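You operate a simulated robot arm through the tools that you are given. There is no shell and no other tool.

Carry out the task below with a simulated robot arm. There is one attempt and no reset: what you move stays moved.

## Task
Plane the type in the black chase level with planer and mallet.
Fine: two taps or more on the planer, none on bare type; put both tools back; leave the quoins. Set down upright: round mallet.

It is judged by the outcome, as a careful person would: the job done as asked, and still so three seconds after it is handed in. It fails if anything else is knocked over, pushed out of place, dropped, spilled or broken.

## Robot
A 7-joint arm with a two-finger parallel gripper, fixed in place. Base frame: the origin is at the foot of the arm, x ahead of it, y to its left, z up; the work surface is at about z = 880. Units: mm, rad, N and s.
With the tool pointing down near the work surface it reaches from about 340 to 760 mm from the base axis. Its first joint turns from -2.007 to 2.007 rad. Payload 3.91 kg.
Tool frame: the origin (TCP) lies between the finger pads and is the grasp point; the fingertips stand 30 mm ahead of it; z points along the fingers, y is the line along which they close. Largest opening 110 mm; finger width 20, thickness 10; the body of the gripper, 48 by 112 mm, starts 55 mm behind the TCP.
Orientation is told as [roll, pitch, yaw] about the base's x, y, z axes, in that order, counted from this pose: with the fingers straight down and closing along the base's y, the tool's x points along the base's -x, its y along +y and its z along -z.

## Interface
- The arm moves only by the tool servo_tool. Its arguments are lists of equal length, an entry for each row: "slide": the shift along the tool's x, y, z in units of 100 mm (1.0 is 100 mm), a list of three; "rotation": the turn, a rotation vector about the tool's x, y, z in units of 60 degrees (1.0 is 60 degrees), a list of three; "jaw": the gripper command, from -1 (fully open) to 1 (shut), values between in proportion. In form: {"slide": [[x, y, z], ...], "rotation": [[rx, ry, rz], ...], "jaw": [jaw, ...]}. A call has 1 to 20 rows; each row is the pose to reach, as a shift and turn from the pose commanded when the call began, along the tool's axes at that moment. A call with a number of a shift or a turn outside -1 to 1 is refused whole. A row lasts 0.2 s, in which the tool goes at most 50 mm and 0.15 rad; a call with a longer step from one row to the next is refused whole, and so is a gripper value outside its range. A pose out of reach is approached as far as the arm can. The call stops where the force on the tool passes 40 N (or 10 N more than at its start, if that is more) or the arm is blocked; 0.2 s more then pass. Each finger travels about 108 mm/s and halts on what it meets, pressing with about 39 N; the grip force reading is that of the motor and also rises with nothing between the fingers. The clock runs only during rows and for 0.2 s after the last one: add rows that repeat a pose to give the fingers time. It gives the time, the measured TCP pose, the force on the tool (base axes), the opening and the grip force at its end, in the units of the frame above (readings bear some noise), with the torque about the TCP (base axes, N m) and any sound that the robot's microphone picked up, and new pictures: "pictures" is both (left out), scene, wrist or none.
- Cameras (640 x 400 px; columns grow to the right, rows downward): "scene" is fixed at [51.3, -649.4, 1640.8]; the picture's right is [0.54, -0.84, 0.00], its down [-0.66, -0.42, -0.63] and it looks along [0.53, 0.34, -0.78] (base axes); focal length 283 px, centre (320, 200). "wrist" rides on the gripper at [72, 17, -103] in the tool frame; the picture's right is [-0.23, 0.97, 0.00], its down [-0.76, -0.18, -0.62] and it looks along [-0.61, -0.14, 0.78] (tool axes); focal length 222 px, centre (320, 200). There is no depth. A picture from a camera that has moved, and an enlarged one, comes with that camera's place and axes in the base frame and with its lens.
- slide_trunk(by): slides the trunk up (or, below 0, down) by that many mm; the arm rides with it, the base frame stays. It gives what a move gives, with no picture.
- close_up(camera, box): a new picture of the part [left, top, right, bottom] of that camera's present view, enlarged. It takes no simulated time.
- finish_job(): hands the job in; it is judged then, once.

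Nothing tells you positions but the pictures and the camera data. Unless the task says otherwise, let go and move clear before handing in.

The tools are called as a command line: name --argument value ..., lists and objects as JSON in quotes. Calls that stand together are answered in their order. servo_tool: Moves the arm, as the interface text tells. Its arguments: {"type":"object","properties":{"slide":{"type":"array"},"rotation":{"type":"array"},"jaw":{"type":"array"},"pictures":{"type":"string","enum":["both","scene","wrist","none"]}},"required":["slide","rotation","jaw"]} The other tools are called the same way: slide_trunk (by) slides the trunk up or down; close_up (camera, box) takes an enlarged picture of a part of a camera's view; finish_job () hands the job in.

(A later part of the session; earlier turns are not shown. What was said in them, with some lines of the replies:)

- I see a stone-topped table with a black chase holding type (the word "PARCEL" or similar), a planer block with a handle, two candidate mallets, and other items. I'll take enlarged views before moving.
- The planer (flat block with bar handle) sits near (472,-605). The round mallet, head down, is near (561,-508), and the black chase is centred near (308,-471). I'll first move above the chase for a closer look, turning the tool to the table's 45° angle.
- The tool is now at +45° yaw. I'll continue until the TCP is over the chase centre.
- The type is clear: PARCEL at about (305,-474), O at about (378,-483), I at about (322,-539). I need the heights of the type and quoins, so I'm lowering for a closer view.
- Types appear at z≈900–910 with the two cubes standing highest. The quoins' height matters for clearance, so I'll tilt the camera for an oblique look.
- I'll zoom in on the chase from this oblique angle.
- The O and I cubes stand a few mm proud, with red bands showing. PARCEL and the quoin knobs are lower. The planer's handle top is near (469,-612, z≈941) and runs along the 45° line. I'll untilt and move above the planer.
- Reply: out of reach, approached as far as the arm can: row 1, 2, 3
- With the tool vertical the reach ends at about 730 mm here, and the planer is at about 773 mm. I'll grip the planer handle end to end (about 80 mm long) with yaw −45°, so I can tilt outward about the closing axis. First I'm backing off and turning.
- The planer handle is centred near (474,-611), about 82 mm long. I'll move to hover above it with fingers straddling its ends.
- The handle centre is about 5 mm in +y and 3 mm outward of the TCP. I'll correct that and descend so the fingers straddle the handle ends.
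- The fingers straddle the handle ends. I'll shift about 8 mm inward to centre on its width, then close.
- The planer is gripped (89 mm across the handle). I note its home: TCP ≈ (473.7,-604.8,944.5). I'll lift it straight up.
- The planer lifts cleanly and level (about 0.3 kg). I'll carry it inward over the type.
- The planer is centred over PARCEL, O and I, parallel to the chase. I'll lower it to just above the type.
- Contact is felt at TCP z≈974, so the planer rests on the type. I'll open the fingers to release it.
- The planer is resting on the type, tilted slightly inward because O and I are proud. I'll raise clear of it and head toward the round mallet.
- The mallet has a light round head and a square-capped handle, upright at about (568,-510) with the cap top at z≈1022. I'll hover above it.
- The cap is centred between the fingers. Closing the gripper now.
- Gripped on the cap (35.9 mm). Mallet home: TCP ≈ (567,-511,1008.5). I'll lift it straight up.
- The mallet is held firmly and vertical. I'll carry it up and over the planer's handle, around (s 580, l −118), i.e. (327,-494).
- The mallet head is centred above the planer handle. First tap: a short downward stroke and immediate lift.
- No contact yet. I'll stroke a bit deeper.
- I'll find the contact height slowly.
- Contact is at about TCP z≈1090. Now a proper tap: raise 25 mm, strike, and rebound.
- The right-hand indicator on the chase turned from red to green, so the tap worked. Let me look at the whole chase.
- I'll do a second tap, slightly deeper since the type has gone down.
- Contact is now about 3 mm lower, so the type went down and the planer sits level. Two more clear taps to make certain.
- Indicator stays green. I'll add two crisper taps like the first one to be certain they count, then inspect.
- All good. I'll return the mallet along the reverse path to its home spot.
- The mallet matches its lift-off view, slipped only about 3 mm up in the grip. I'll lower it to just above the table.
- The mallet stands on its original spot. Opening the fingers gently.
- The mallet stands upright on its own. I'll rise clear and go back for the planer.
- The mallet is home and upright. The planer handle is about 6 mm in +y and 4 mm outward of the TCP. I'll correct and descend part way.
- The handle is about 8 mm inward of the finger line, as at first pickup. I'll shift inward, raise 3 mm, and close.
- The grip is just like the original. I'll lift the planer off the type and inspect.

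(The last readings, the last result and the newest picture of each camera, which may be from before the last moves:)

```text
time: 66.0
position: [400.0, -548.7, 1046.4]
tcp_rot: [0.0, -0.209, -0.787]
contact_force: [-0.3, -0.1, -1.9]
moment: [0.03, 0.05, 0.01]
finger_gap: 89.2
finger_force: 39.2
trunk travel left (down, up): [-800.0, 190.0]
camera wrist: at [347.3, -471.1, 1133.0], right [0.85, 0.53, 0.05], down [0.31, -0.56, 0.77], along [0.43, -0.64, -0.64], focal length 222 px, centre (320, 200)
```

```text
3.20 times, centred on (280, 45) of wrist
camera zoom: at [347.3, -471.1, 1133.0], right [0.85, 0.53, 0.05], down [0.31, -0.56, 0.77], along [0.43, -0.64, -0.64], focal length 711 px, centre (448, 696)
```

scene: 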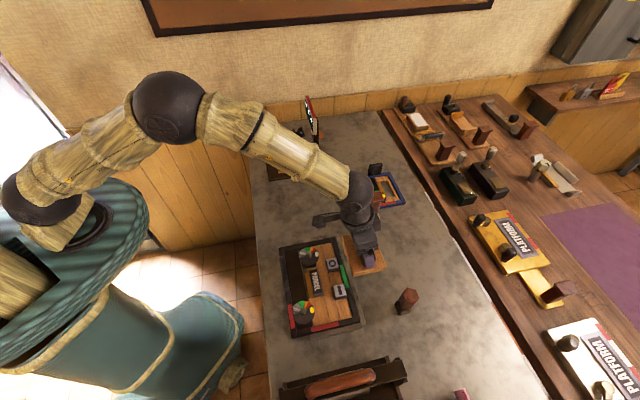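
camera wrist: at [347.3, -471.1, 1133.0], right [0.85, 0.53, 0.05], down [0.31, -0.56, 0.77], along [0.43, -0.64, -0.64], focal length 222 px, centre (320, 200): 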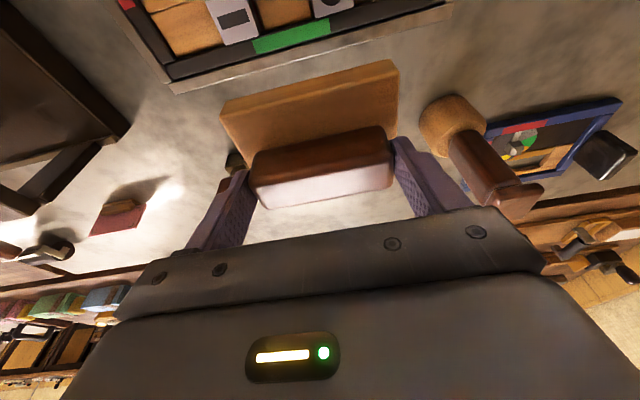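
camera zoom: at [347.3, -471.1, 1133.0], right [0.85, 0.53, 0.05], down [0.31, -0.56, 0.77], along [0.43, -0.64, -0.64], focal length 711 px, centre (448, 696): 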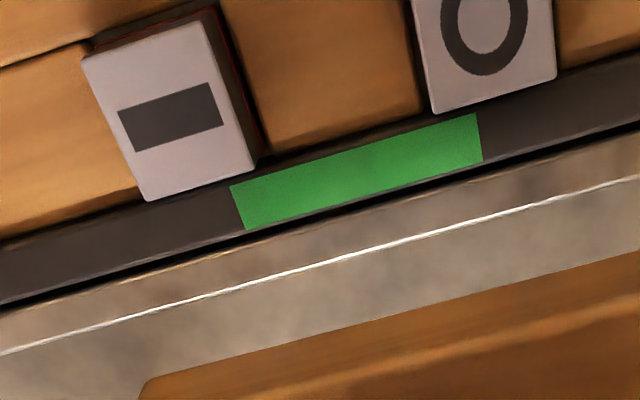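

I'll take a quick oblique look at the type with the planer in hand, moving inward first and then sideways, well clear of the mallet.

servo_tool --slide '[[0.35, 0, -0.075], [0.7, 0, -0.15], [0.7, 0.35, -0.15], [0.7, 0.7, -0.15], [0.7, 1.0, -0.15], [0.7, 1.0, -0.15]]' --rotation '[[0, 0, 0], [0, 0, 0], [0, 0, 0], [0, 0, 0], [0, 0, 0], [0, 0, 0]]' --jaw '[1, 1, 1, 1, 1, 1]' --pictures "wrist"

close_up --camera "wrist" --box '[100, 20, 300, 160]'

```text
time: 67.4
position: [424.3, -427.3, 1050.1]
tcp_rot: [0.0, -0.21, -0.788]
contact_force: [-0.4, -0.1, -2.7]
moment: [0.01, 0.03, -0.03]
finger_gap: 89.2
finger_force: 38.8
trunk travel left (down, up): [-800.0, 190.0]
camera wrist: at [370.3, -348.8, 1135.9], right [0.85, 0.53, 0.05], down [0.31, -0.56, 0.77], along [0.43, -0.64, -0.64], focal length 222 px, centre (320, 200)
```

wrist: 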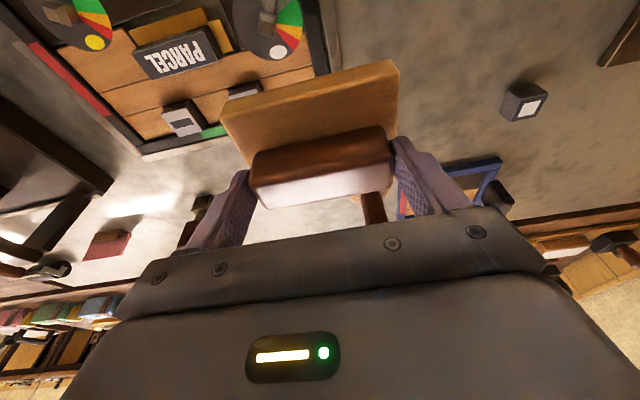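

```text
2.86 times, centred on (200, 90) of wrist
camera zoom: at [370.3, -348.8, 1135.9], right [0.85, 0.53, 0.05], down [0.31, -0.56, 0.77], along [0.43, -0.64, -0.64], focal length 635 px, centre (663, 514)
```

zoom: 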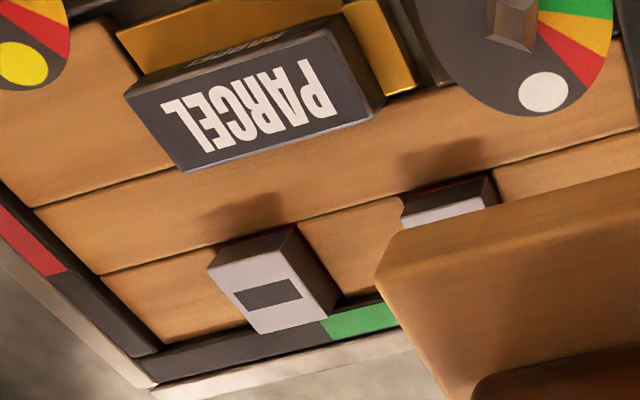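

close_up --camera "scene" --box '[315, 250, 351, 280]'

close_up --camera "scene" --box '[306, 262, 350, 302]'

close_up --camera "wrist" --box '[130, 20, 270, 140]'

```text
13.33 times, centred on (333, 265) of scene
camera zoom: at [51.3, -649.4, 1640.8], right [0.54, -0.84, 0.0], down [-0.66, -0.42, -0.63], along [0.53, 0.34, -0.78], focal length 3768 px, centre (147, -667)
```

zoom: 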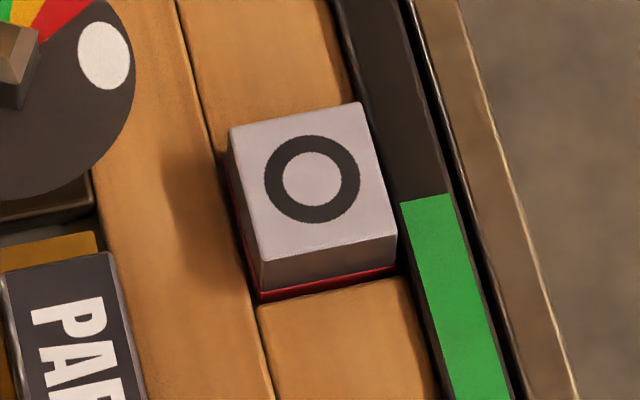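

```text
10.00 times, centred on (328, 282) of scene
camera zoom: at [51.3, -649.4, 1640.8], right [0.54, -0.84, 0.0], down [-0.66, -0.42, -0.63], along [0.53, 0.34, -0.78], focal length 2826 px, centre (240, -620)
```

zoom: 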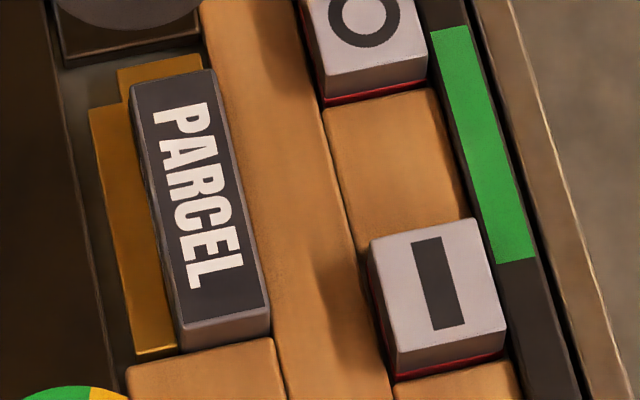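

```text
3.33 times, centred on (200, 80) of wrist
camera zoom: at [370.3, -348.8, 1135.9], right [0.85, 0.53, 0.05], down [0.31, -0.56, 0.77], along [0.43, -0.64, -0.64], focal length 740 px, centre (720, 600)
```

zoom: 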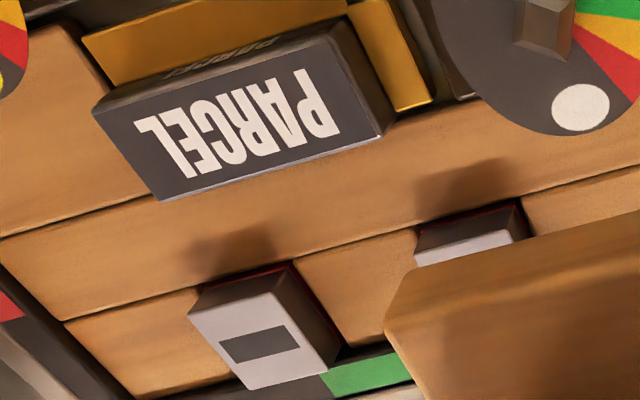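

With red included, O and I have the same height as PARCEL, and the level indicator is green. The type is planed, so I'll return the planer home by the same path.

servo_tool --slide '[[0, -0.3, 0], [0, -0.6, 0], [0, -0.906, 0], [-0.3, -0.906, 0.063], [-0.587, -0.906, 0.126], [-0.587, -0.906, 0.126]]' --rotation '[[0, 0, 0], [0, 0, 0], [0, 0, 0], [0, 0, 0], [0, 0, 0], [0, 0, 0]]' --jaw '[1, 1, 1, 1, 1, 1]' --pictures "none"

servo_tool --slide '[[-0.33, 0, 0.07], [-0.66, 0, 0.14], [-0.978, 0, 0.209], [-0.978, 0, 0.209], [-0.978, 0, 0.209]]' --rotation '[[0, 0, 0], [0, 0, 0], [0, 0, 0], [0, 0, 0], [0, 0, 0]]' --jaw '[1, 1, 1, 1, 1]' --pictures "wrist"

close_up --camera "scene" --box '[340, 150, 440, 300]'

close_up --camera "wrist" --box '[160, 0, 480, 200]'

```text
time: 68.8
position: [399.7, -534.5, 1049.1]
tcp_rot: [-0.001, -0.209, -0.785]
contact_force: [-0.3, -1.3, -2.1]
moment: [0.02, 0.02, 0.0]
finger_gap: 89.2
finger_force: 38.9
trunk travel left (down, up): [-800.0, 190.0]
```

```text
time: 70.0
position: [470.9, -604.6, 1048.3]
tcp_rot: [0.0, -0.207, -0.787]
contact_force: [0.2, 0.5, -2.8]
moment: [0.01, 0.0, 0.0]
finger_gap: 89.4
finger_force: 38.8
trunk travel left (down, up): [-800.0, 190.0]
camera wrist: at [417.2, -527.6, 1134.7], right [0.85, 0.53, 0.05], down [0.31, -0.56, 0.77], along [0.43, -0.63, -0.64], focal length 222 px, centre (320, 200)
```

wrist: 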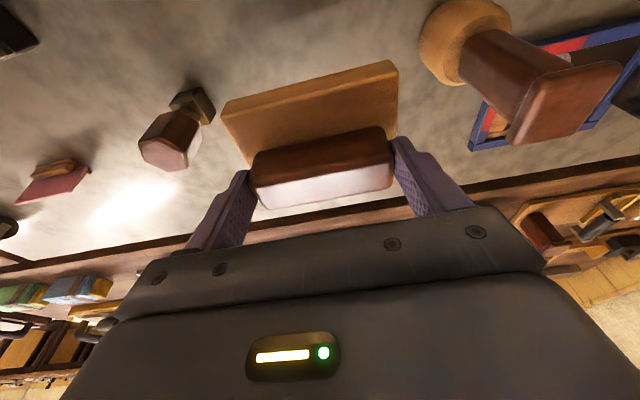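

```text
2.67 times, centred on (390, 225) of scene
camera zoom: at [51.3, -649.4, 1640.8], right [0.54, -0.84, 0.0], down [-0.66, -0.42, -0.63], along [0.53, 0.34, -0.78], focal length 754 px, centre (133, 133)
```

zoom: 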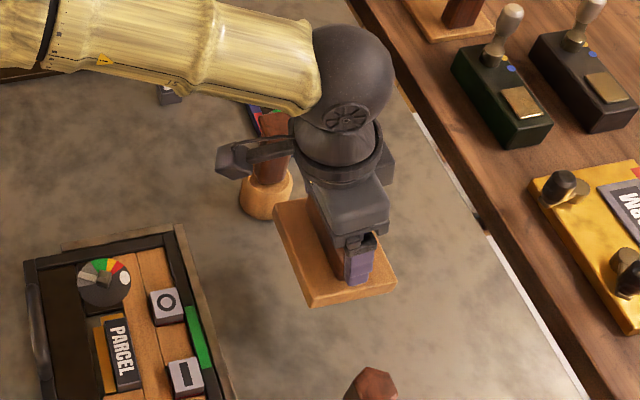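

```text
2.00 times, centred on (320, 100) of wrist
camera zoom: at [417.2, -527.6, 1134.7], right [0.85, 0.53, 0.05], down [0.31, -0.56, 0.77], along [0.43, -0.63, -0.64], focal length 444 px, centre (320, 400)
```

zoom: 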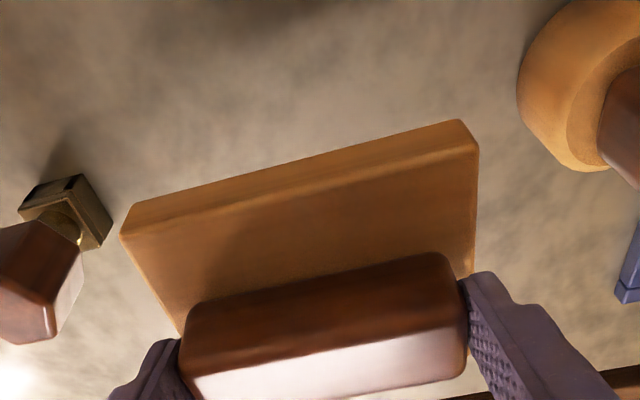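

The planer is about 4 mm off toward −l compared with the lift-off view. I'll correct that and lower most of the way.

servo_tool --slide '[[0.0, 0.042, 0.0], [0.05, 0.042, 0.25], [0.105, 0.042, 0.5], [0.15, 0.042, 0.72], [0.186, 0.042, 0.87], [0.186, 0.042, 0.87]]' --rotation '[[0, 0, 0], [0, 0, 0], [0, 0, 0], [0, 0, 0], [0, 0, 0], [0, 0, 0]]' --jaw '[1, 1, 1, 1, 1, 1]' --pictures "wrist"

close_up --camera "scene" --box '[340, 180, 440, 300]'

close_up --camera "wrist" --box '[0, 0, 640, 200]'

```text
time: 71.4
position: [474.7, -603.9, 957.9]
tcp_rot: [0.001, -0.209, -0.785]
contact_force: [0.4, 0.2, -2.4]
moment: [0.04, 0.05, -0.01]
finger_gap: 89.4
finger_force: 38.7
trunk travel left (down, up): [-800.0, 190.0]
camera wrist: at [421.5, -525.9, 1044.1], right [0.85, 0.53, 0.05], down [0.31, -0.56, 0.77], along [0.43, -0.64, -0.64], focal length 222 px, centre (320, 200)
```

wrist: 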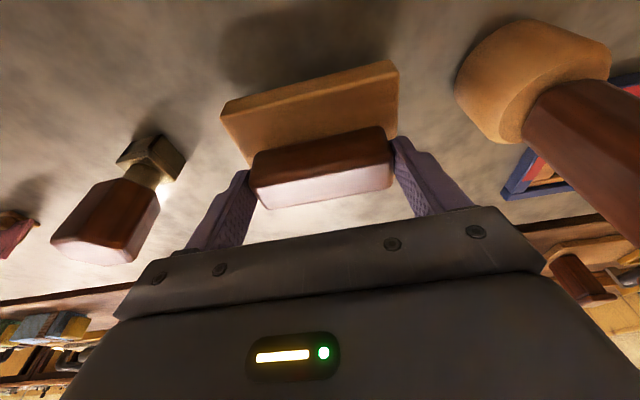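

```text
3.33 times, centred on (390, 240) of scene
camera zoom: at [51.3, -649.4, 1640.8], right [0.54, -0.84, 0.0], down [-0.66, -0.42, -0.63], along [0.53, 0.34, -0.78], focal length 942 px, centre (87, 67)
```

zoom: 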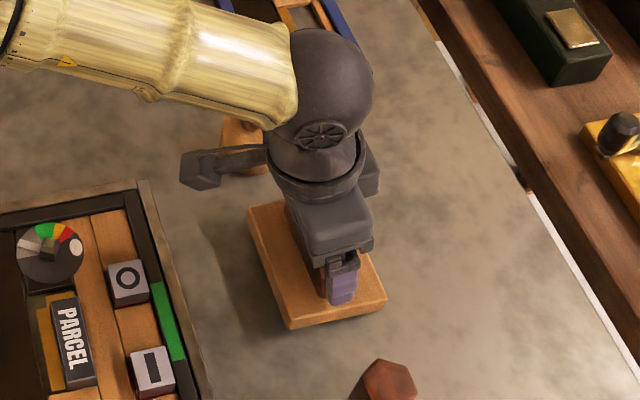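

```text
1.00 times, centred on (320, 100) of wrist (not enlarged: the box is as wide or as high as the picture)
camera zoom: at [421.5, -525.9, 1044.1], right [0.85, 0.53, 0.05], down [0.31, -0.56, 0.77], along [0.43, -0.64, -0.64], focal length 222 px, centre (320, 300)
```

zoom: 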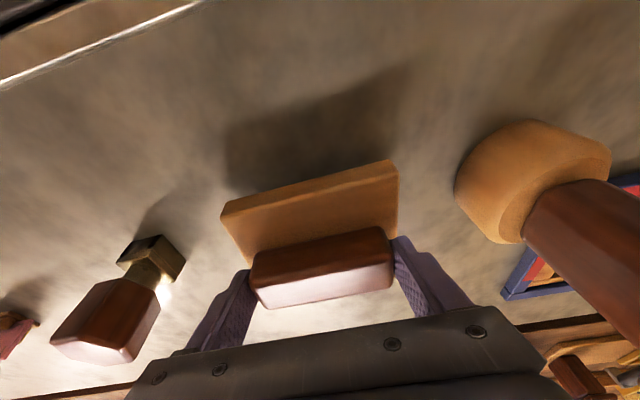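

servo_tool --slide '[[0.0, -0.012, 0.0], [0.01, -0.012, 0.05], [0.021, -0.012, 0.098], [0.021, -0.012, 0.098]]' --rotation '[[0, 0, 0], [0, 0, 0], [0, 0, 0], [0, 0, 0]]' --jaw '[1, 1, 1, 1]' --pictures "none"

close_up --camera "scene" --box '[340, 180, 440, 300]'

close_up --camera "wrist" --box '[200, 50, 440, 200]'

```text
time: 72.4
position: [472.9, -603.8, 947.8]
tcp_rot: [0.001, -0.211, -0.784]
contact_force: [-0.2, -0.5, -3.0]
moment: [-0.03, 0.02, 0.01]
finger_gap: 89.3
finger_force: 38.6
trunk travel left (down, up): [-800.0, 190.0]
```

```text
3.33 times, centred on (390, 240) of scene
camera zoom: at [51.3, -649.4, 1640.8], right [0.54, -0.84, 0.0], down [-0.66, -0.42, -0.63], along [0.53, 0.34, -0.78], focal length 942 px, centre (87, 67)
```

zoom: 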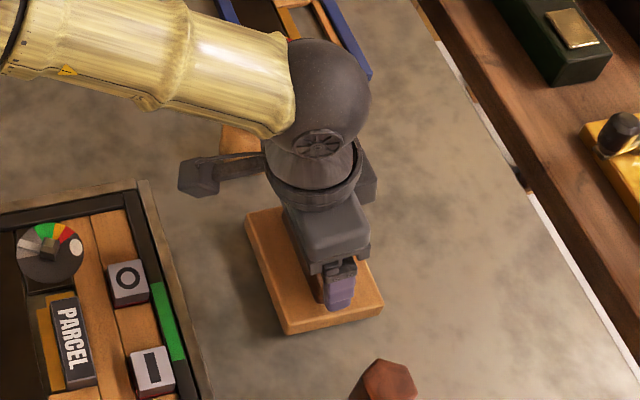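

```text
2.67 times, centred on (320, 125) of wrist
camera zoom: at [420.2, -526.1, 1035.6], right [0.85, 0.53, 0.05], down [0.31, -0.56, 0.77], along [0.43, -0.63, -0.64], focal length 592 px, centre (320, 400)
```

zoom: 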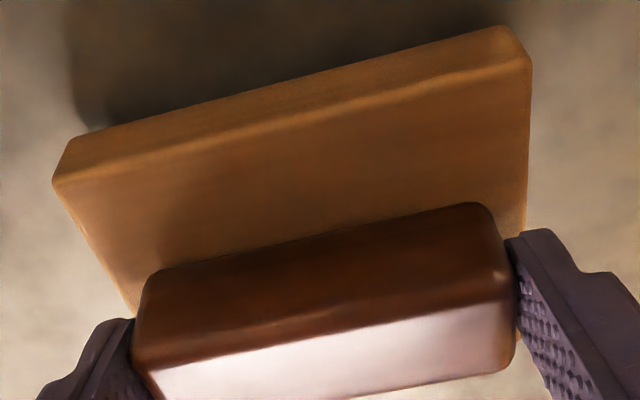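

servo_tool --slide '[[0.004, 0, 0.02], [0.006, 0, 0.029], [0.006, 0, 0.029]]' --rotation '[[0, 0, 0], [0, 0, 0], [0, 0, 0]]' --jaw '[1, 1, 1]' --pictures "none"

servo_tool --slide '[[0.002, 0, 0.01], [0.002, 0, 0.01]]' --rotation '[[0, 0, 0], [0, 0, 0]]' --jaw '[1, 1]' --pictures "none"

```text
time: 73.2
position: [472.4, -604.1, 944.9]
tcp_rot: [0.0, -0.208, -0.786]
contact_force: [0.3, 0.8, -1.7]
moment: [0.02, 0.0, 0.05]
finger_gap: 89.3
finger_force: 39.3
trunk travel left (down, up): [-800.0, 190.0]
```

```text
time: 73.8
position: [473.6, -603.1, 944.0]
tcp_rot: [0.0, -0.209, -0.787]
contact_force: [-0.7, 0.5, -2.8]
moment: [0.0, 0.03, -0.01]
finger_gap: 89.5
finger_force: 39.3
trunk travel left (down, up): [-800.0, 190.0]
```

servo_tool --slide '[[0.002, 0, 0.01], [0.002, 0, 0.01]]' --rotation '[[0, 0, 0], [0, 0, 0]]' --jaw '[1, 1]' --pictures "none"

servo_tool --slide '[[0.002, 0, 0.01], [0.002, 0, 0.01]]' --rotation '[[0, 0, 0], [0, 0, 0]]' --jaw '[1, 1]' --pictures "none"

close_up --camera "scene" --box '[340, 180, 440, 300]'

```text
time: 74.4
position: [474.2, -602.2, 944.7]
tcp_rot: [-0.001, -0.21, -0.784]
contact_force: [0.2, 0.9, 0.2]
moment: [-0.11, 0.03, -0.04]
finger_gap: 89.4
finger_force: 39.0
trunk travel left (down, up): [-800.0, 190.0]
```

```text
time: 75.0
position: [474.7, -602.6, 943.8]
tcp_rot: [0.0, -0.21, -0.785]
contact_force: [0.7, 0.2, 6.8]
moment: [-0.13, 0.48, 0.01]
finger_gap: 89.2
finger_force: 39.3
trunk travel left (down, up): [-800.0, 190.0]
```

```text
3.33 times, centred on (390, 240) of scene
camera zoom: at [51.3, -649.4, 1640.8], right [0.54, -0.84, 0.0], down [-0.66, -0.42, -0.63], along [0.53, 0.34, -0.78], focal length 942 px, centre (87, 67)
```

zoom: 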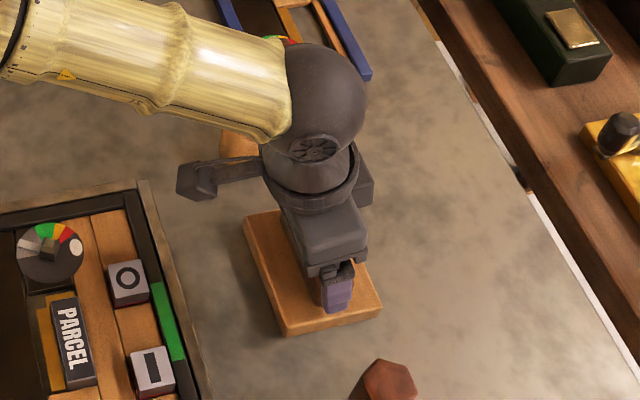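

The planer is on the table at exactly its original image position. Releasing.

servo_tool --slide '[[0, 0, 0], [0, 0, 0], [0, 0, 0], [0, 0, 0], [0, 0, 0]]' --rotation '[[0, 0, 0], [0, 0, 0], [0, 0, 0], [0, 0, 0], [0, 0, 0]]' --jaw '[-0.68, -0.75, -0.9, -1, -1]' --pictures "wrist"

servo_tool --slide '[[-0.011, 0, -0.049], [-0.042, 0, -0.196], [-0.104, 0, -0.489], [-0.167, 0, -0.782], [-0.209, 0, -0.978], [-0.209, 0, -0.978]]' --rotation '[[0, 0, 0], [0, 0, 0], [0, 0, 0], [0, 0, 0], [0, 0, 0], [0, 0, 0]]' --jaw '[-1, -1, -1, -1, -1, -1]' --pictures "both"

```text
time: 76.2
position: [472.1, -603.3, 941.7]
tcp_rot: [0.001, -0.209, -0.785]
contact_force: [0.1, 0.5, -0.6]
moment: [0.02, -0.02, 0.0]
finger_gap: 110.2
finger_force: 0.0
trunk travel left (down, up): [-800.0, 190.0]
camera wrist: at [419.7, -525.4, 1028.9], right [0.85, 0.53, 0.05], down [0.31, -0.56, 0.77], along [0.43, -0.64, -0.64], focal length 222 px, centre (320, 200)
```

wrist: 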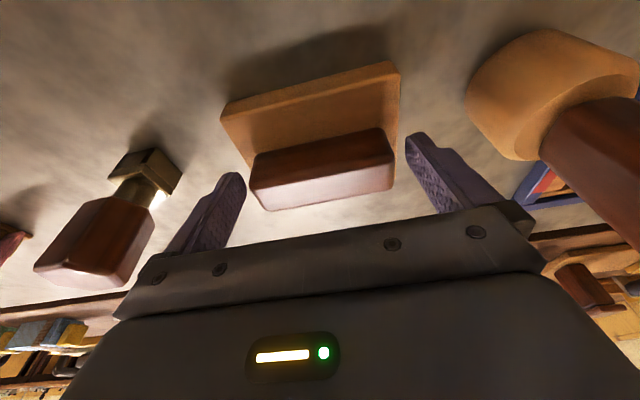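

```text
time: 77.6
position: [474.0, -601.9, 1045.7]
tcp_rot: [0.0, -0.21, -0.786]
contact_force: [-0.3, 0.2, -0.4]
moment: [-0.01, -0.02, 0.02]
finger_gap: 110.3
finger_force: 0.1
trunk travel left (down, up): [-800.0, 190.0]
camera wrist: at [421.7, -523.8, 1132.2], right [0.85, 0.53, 0.05], down [0.31, -0.56, 0.77], along [0.43, -0.64, -0.64], focal length 222 px, centre (320, 200)
```

scene: 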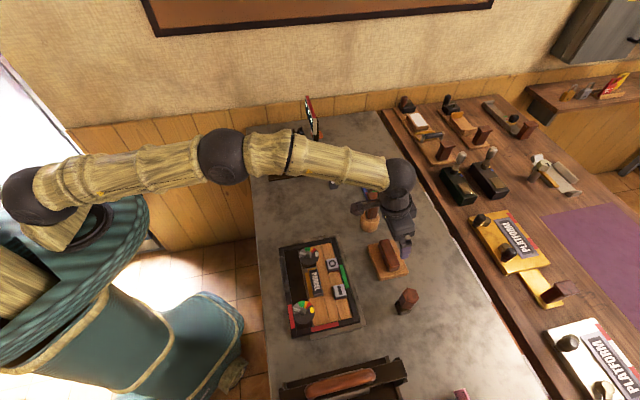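
wrist: 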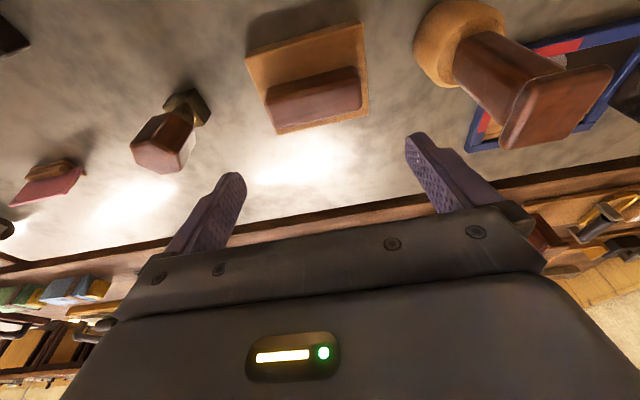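

Both tools are home. I'll back the arm inward and up, then do a final check of the whole scene and the type.

servo_tool --slide '[[0.15, 0, -0.2], [0.35, 0, -0.4], [0.6, 0, -0.6], [0.85, 0, -0.75], [1.0, 0, -0.85], [1.0, 0, -0.85]]' --rotation '[[0, 0, 0], [0, 0, 0], [0, 0, 0], [0, 0, 0], [0, 0, 0], [0, 0, 0]]' --jaw '[-1, -1, -1, -1, -1, -1]' --pictures "none"

servo_tool --slide '[[0.4, 0, 0], [0.8, 0, 0], [1.0, 0, 0], [1.0, 0, 0]]' --rotation '[[0, 0, 0], [0, 0, 0], [0, 0, 0], [0, 0, 0]]' --jaw '[-1, -1, -1, -1]' --pictures "both"

close_up --camera "scene" --box '[260, 220, 440, 345]'

close_up --camera "scene" --box '[340, 160, 440, 330]'

close_up --camera "wrist" --box '[200, 0, 440, 150]'

```text
time: 79.0
position: [393.7, -520.5, 1107.2]
tcp_rot: [0.0, -0.21, -0.786]
contact_force: [-0.8, -0.4, 0.2]
moment: [-0.03, 0.01, 0.0]
finger_gap: 110.0
finger_force: 0.0
trunk travel left (down, up): [-800.0, 190.0]
```

```text
time: 80.0
position: [322.0, -452.0, 1084.8]
tcp_rot: [0.001, -0.209, -0.785]
contact_force: [0.0, 0.0, -0.3]
moment: [0.0, 0.0, 0.02]
finger_gap: 109.7
finger_force: 0.0
trunk travel left (down, up): [-800.0, 190.0]
camera wrist: at [268.2, -373.4, 1171.1], right [0.85, 0.53, 0.05], down [0.31, -0.56, 0.77], along [0.43, -0.64, -0.64], focal length 222 px, centre (320, 200)
```

scene: 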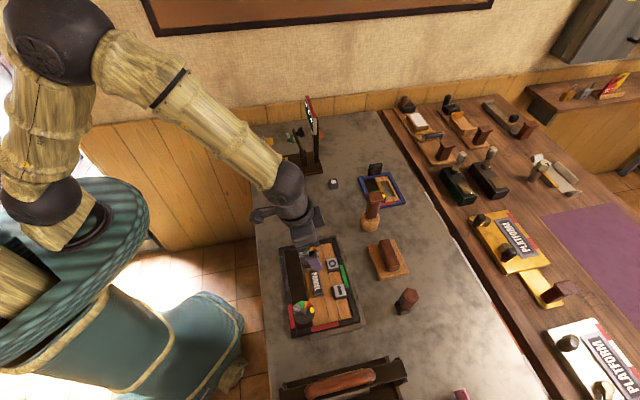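
wrist: 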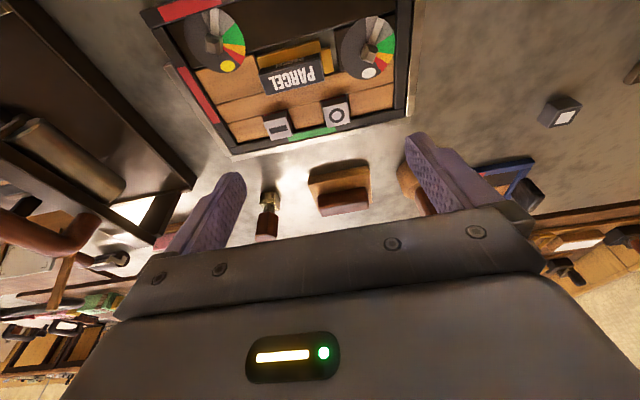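

```text
3.20 times, centred on (350, 282) of scene
camera zoom: at [51.3, -649.4, 1640.8], right [0.54, -0.84, 0.0], down [-0.66, -0.42, -0.63], along [0.53, 0.34, -0.78], focal length 904 px, centre (224, -64)
```

zoom: 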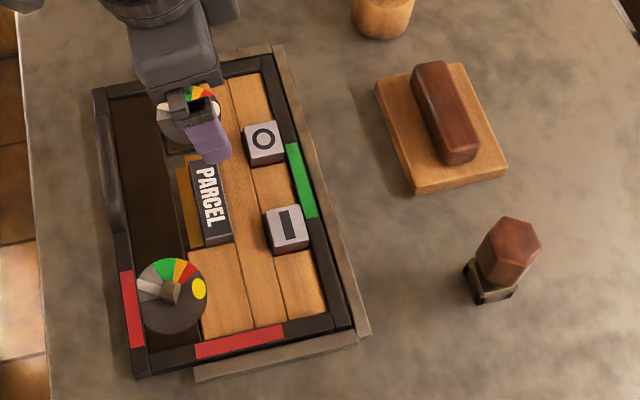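

```text
2.35 times, centred on (390, 245) of scene
camera zoom: at [51.3, -649.4, 1640.8], right [0.54, -0.84, 0.0], down [-0.66, -0.42, -0.63], along [0.53, 0.34, -0.78], focal length 665 px, centre (155, 94)
```

zoom: 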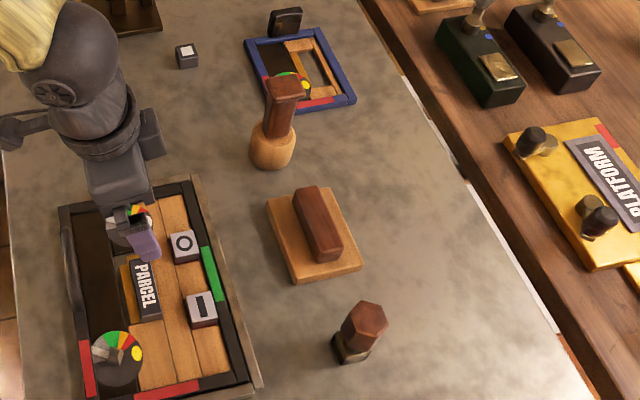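

```text
2.67 times, centred on (320, 75) of wrist
camera zoom: at [268.2, -373.4, 1171.1], right [0.85, 0.53, 0.05], down [0.31, -0.56, 0.77], along [0.43, -0.64, -0.64], focal length 592 px, centre (320, 533)
```

zoom: 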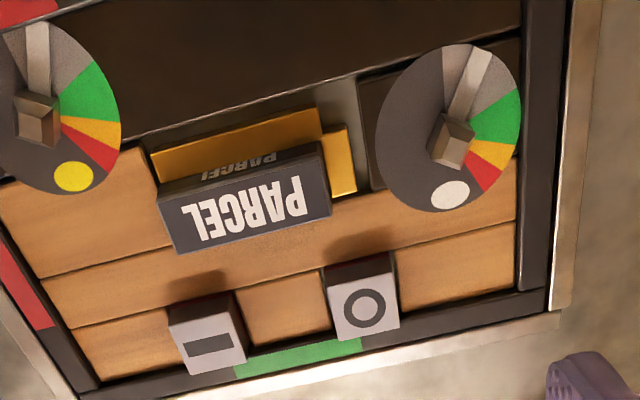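

close_up --camera "wrist" --box '[245, 45, 365, 145]'

close_up --camera "scene" --box '[260, 90, 420, 210]'

close_up --camera "scene" --box '[260, 300, 500, 400]'

```text
4.00 times, centred on (305, 95) of wrist
camera zoom: at [268.2, -373.4, 1171.1], right [0.85, 0.53, 0.05], down [0.31, -0.56, 0.77], along [0.43, -0.64, -0.64], focal length 888 px, centre (380, 620)
```

zoom: 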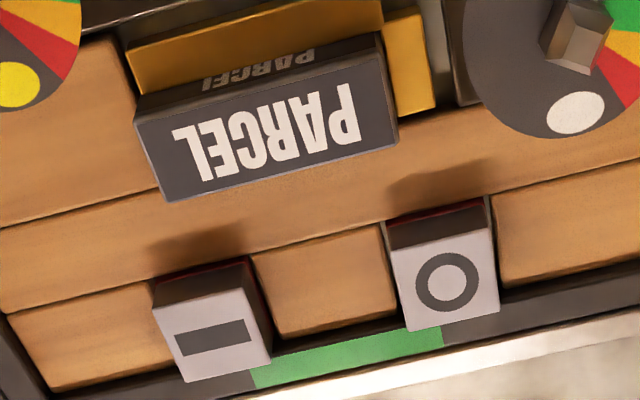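

```text
3.33 times, centred on (340, 150) of scene
camera zoom: at [51.3, -649.4, 1640.8], right [0.54, -0.84, 0.0], down [-0.66, -0.42, -0.63], along [0.53, 0.34, -0.78], focal length 942 px, centre (253, 367)
```

zoom: 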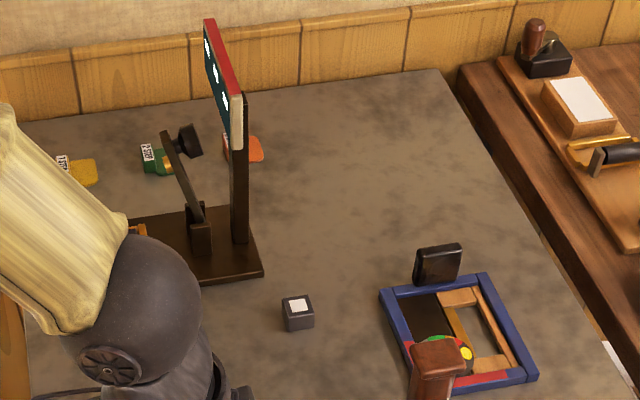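

```text
2.67 times, centred on (380, 350) of scene
camera zoom: at [51.3, -649.4, 1640.8], right [0.54, -0.84, 0.0], down [-0.66, -0.42, -0.63], along [0.53, 0.34, -0.78], focal length 754 px, centre (160, -200)
```

zoom: 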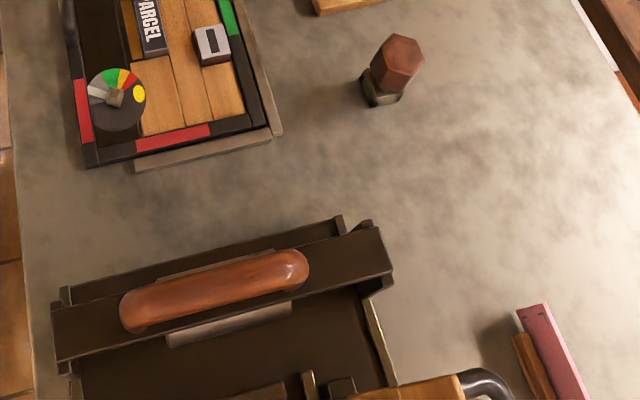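

The O looks slightly taller-sided than the I in this view, so I'll look closer at both.

close_up --camera "wrist" --box '[270, 90, 330, 145]'

close_up --camera "wrist" --box '[325, 80, 385, 135]'

close_up --camera "wrist" --box '[260, 45, 360, 105]'

```text
7.27 times, centred on (300, 118) of wrist
camera zoom: at [268.2, -373.4, 1171.1], right [0.85, 0.53, 0.05], down [0.31, -0.56, 0.77], along [0.43, -0.64, -0.64], focal length 1615 px, centre (466, 800)
```

zoom: 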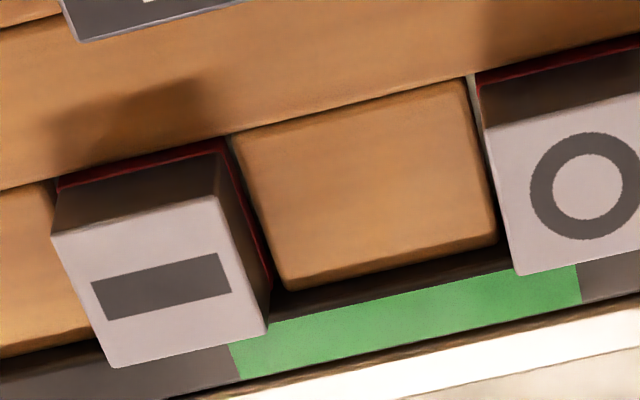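

```text
7.27 times, centred on (355, 108) of wrist
camera zoom: at [268.2, -373.4, 1171.1], right [0.85, 0.53, 0.05], down [0.31, -0.56, 0.77], along [0.43, -0.64, -0.64], focal length 1615 px, centre (66, 873)
```

zoom: 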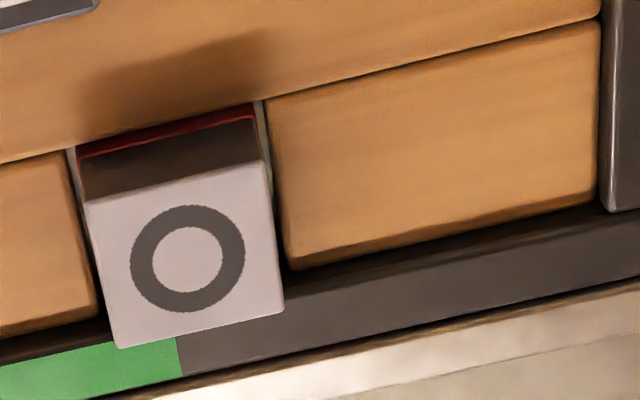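

```text
6.40 times, centred on (310, 75) of wrist
camera zoom: at [268.2, -373.4, 1171.1], right [0.85, 0.53, 0.05], down [0.31, -0.56, 0.77], along [0.43, -0.64, -0.64], focal length 1422 px, centre (384, 1000)
```

zoom: 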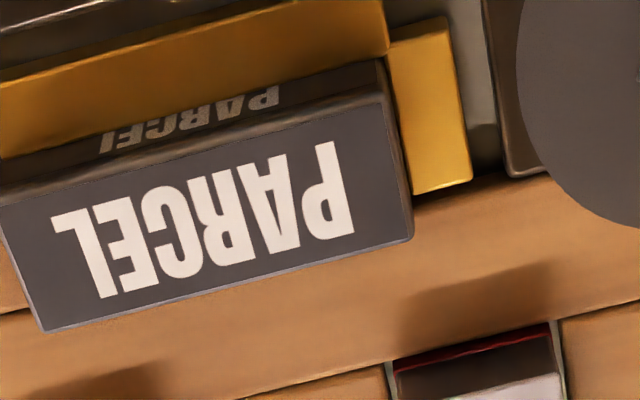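

Measurements suggest all three pieces are level to about a millimetre. To be sure, I'll take a low oblique view from the robot side with the empty gripper, staying well above the chase.

servo_tool --slide '[[0.06, -0.05, 0.1], [0.12, -0.1, 0.2], [0.18, -0.15, 0.3], [0.24, -0.19, 0.42], [0.304, -0.23, 0.55], [0.304, -0.23, 0.55]]' --rotation '[[0, -0.11, 0], [0, -0.22, 0], [0, -0.33, 0], [0, -0.44, 0], [0, -0.55, 0], [0, -0.55, 0]]' --jaw '[-1, -1, -1, -1, -1, -1]' --pictures "both"

close_up --camera "wrist" --box '[200, 20, 440, 180]'

```text
time: 81.4
position: [292.6, -454.9, 1022.4]
tcp_rot: [0.0, -0.788, -0.786]
contact_force: [0.5, 0.7, -0.1]
moment: [0.01, -0.01, 0.02]
finger_gap: 110.3
finger_force: 0.1
trunk travel left (down, up): [-800.0, 190.0]
camera wrist: at [218.3, -354.5, 1046.5], right [0.8, 0.57, 0.16], down [-0.06, -0.19, 0.98], along [0.59, -0.79, -0.12], focal length 222 px, centre (320, 200)
```

scene: 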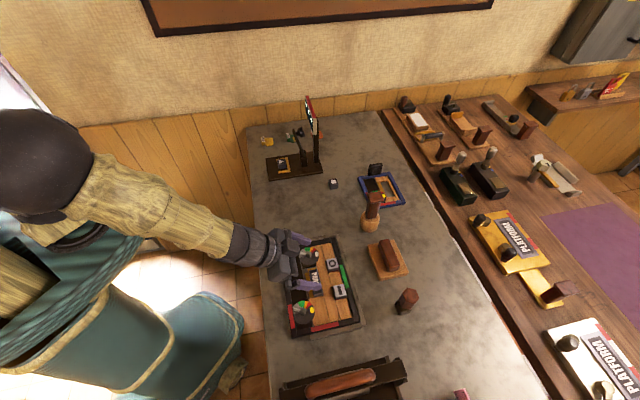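
wrist: 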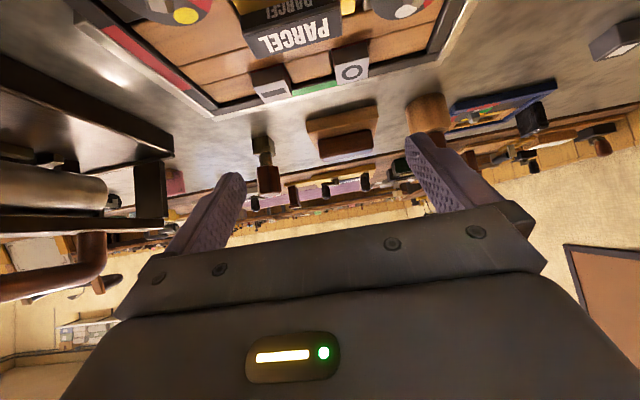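

```text
2.50 times, centred on (320, 100) of wrist
camera zoom: at [218.3, -354.5, 1046.5], right [0.8, 0.57, 0.16], down [-0.06, -0.19, 0.98], along [0.59, -0.79, -0.12], focal length 555 px, centre (320, 450)
```

zoom: 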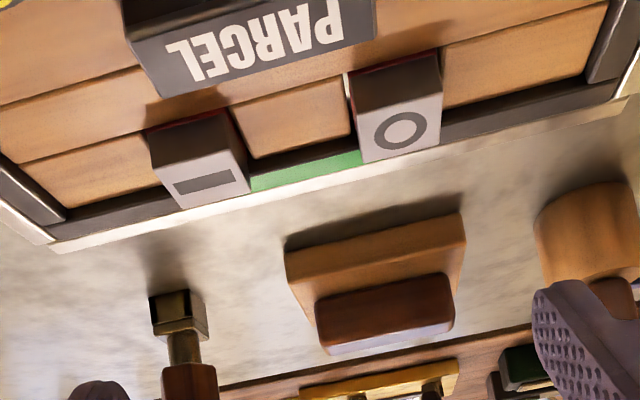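

close_up --camera "wrist" --box '[230, 0, 390, 110]'

close_up --camera "wrist" --box '[240, 30, 310, 110]'

close_up --camera "wrist" --box '[320, 20, 390, 100]'

```text
3.64 times, centred on (310, 55) of wrist
camera zoom: at [218.3, -354.5, 1046.5], right [0.8, 0.57, 0.16], down [-0.06, -0.19, 0.98], along [0.59, -0.79, -0.12], focal length 808 px, centre (356, 727)
```

zoom: 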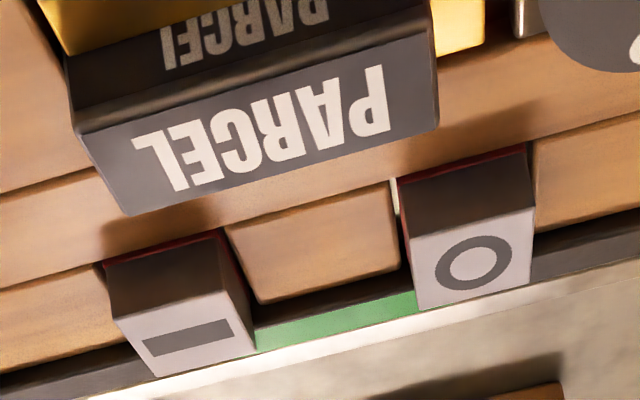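

```text
5.00 times, centred on (275, 70) of wrist
camera zoom: at [218.3, -354.5, 1046.5], right [0.8, 0.57, 0.16], down [-0.06, -0.19, 0.98], along [0.59, -0.79, -0.12], focal length 1111 px, centre (545, 850)
```

zoom: 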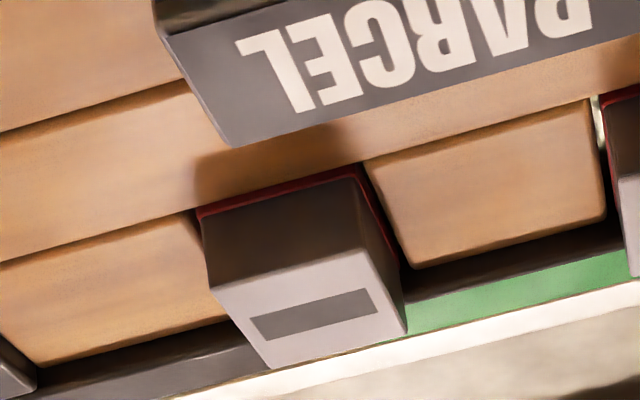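

```text
5.00 times, centred on (355, 60) of wrist
camera zoom: at [218.3, -354.5, 1046.5], right [0.8, 0.57, 0.16], down [-0.06, -0.19, 0.98], along [0.59, -0.79, -0.12], focal length 1111 px, centre (145, 900)
```

zoom: 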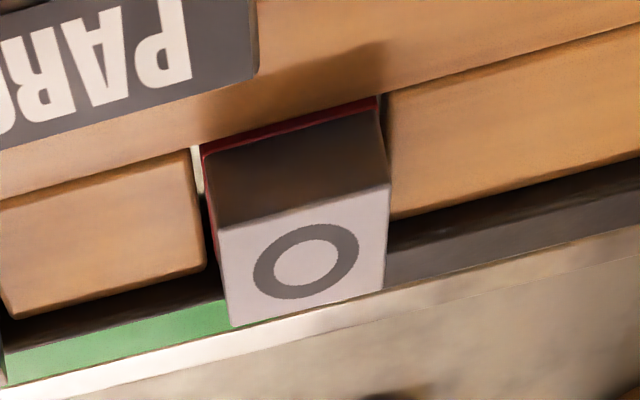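

From the low view, the three tops compute to z≈905.0 (O), 904.8 (I) and 905.2 (PARCEL), so they're level. The indicator is green, the quoins are untouched and both tools are home. I'll raise the arm clear and take a final overall look.

servo_tool --slide '[[-0.14, 0, -0.14], [-0.28, 0, -0.28], [-0.42, 0, -0.42], [-0.56, 0, -0.56], [-0.71, 0, -0.705], [-0.71, 0, -0.705]]' --rotation '[[0, 0.11, 0], [0, 0.22, 0], [0, 0.33, 0], [0, 0.44, 0], [0, 0.55, 0], [0, 0.55, 0]]' --jaw '[-1, -1, -1, -1, -1, -1]' --pictures "none"

servo_tool --slide '[[-0.05, 0.2, -0.25], [-0.1, 0.4, -0.5], [-0.15, 0.6, -0.75], [-0.2, 0.6, -0.95], [-0.2, 0.6, -0.95]]' --rotation '[[0, 0, 0], [0, 0, 0], [0, 0, 0], [0, 0, 0], [0, 0, 0]]' --jaw '[-1, -1, -1, -1, -1]' --pictures "both"

close_up --camera "scene" --box '[240, 160, 460, 345]'

```text
time: 82.8
position: [291.7, -454.3, 1124.4]
tcp_rot: [0.0, -0.21, -0.787]
contact_force: [0.5, -0.7, 0.3]
moment: [0.02, 0.0, 0.0]
finger_gap: 109.9
finger_force: 0.1
trunk travel left (down, up): [-800.0, 190.0]
```

```text
time: 84.0
position: [336.1, -409.9, 1221.0]
tcp_rot: [0.0, -0.21, -0.786]
contact_force: [0.6, -0.3, 1.0]
moment: [0.0, -0.05, 0.0]
finger_gap: 109.8
finger_force: 0.1
trunk travel left (down, up): [-800.0, 190.0]
camera wrist: at [283.0, -331.9, 1307.9], right [0.85, 0.53, 0.05], down [0.31, -0.56, 0.77], along [0.43, -0.64, -0.64], focal length 222 px, centre (320, 200)
```

scene: 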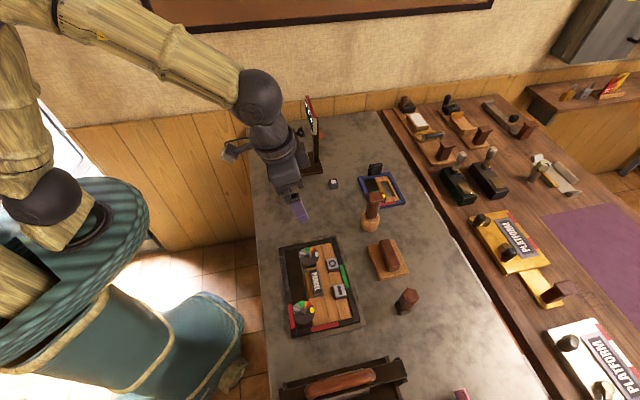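
wrist: 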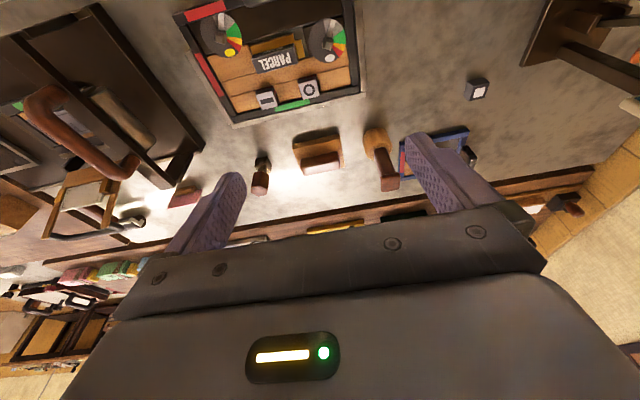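

```text
2.16 times, centred on (350, 252) of scene
camera zoom: at [51.3, -649.4, 1640.8], right [0.54, -0.84, 0.0], down [-0.66, -0.42, -0.63], along [0.53, 0.34, -0.78], focal length 611 px, centre (255, 86)
```

zoom: 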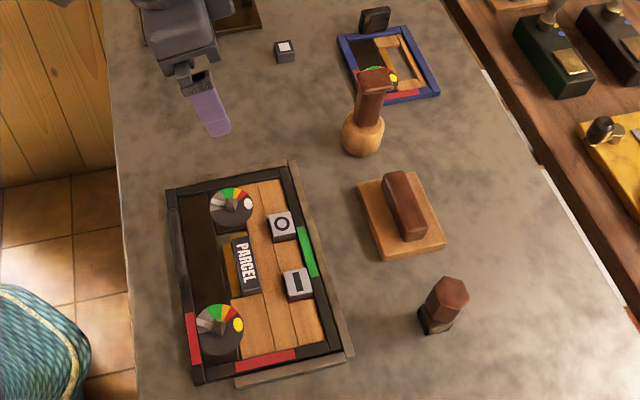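

The type in the black chase is level, with its indicator green. The planer and the upright round mallet are back in their places, the quoins are untouched and the arm is clear. I'm handing in the job.

finish_job

```text
The job is handed in.
```

The type in the black chase is planed level, and I've handed the job in. The chase's side bar by the type turned from red to green on the first tap. In a last close look, the tops of O, I and PARCEL came out within about half a millimetre, though camera measurement is only good to roughly 1 mm.

- **Taps:** I made six strokes on the planer's handle with the round mallet and never struck bare type. The microphone reported no sound. The first stroke clearly drove the type down. The later ones were set to go below the handle's contact height.
- **Tools:** the planer is back within about 2 mm of where it started. The round mallet stands upright on its original spot.
- **Quoins:** I did not touch them, and their pointers are where they were. The chase's other two side bars are still red, as at the start.
- **O and I:** a thin red line still shows at the foot of both blocks, even though their tops match PARCEL.

Nothing else on the table looked moved or knocked over in the final pictures, and the arm is clear.
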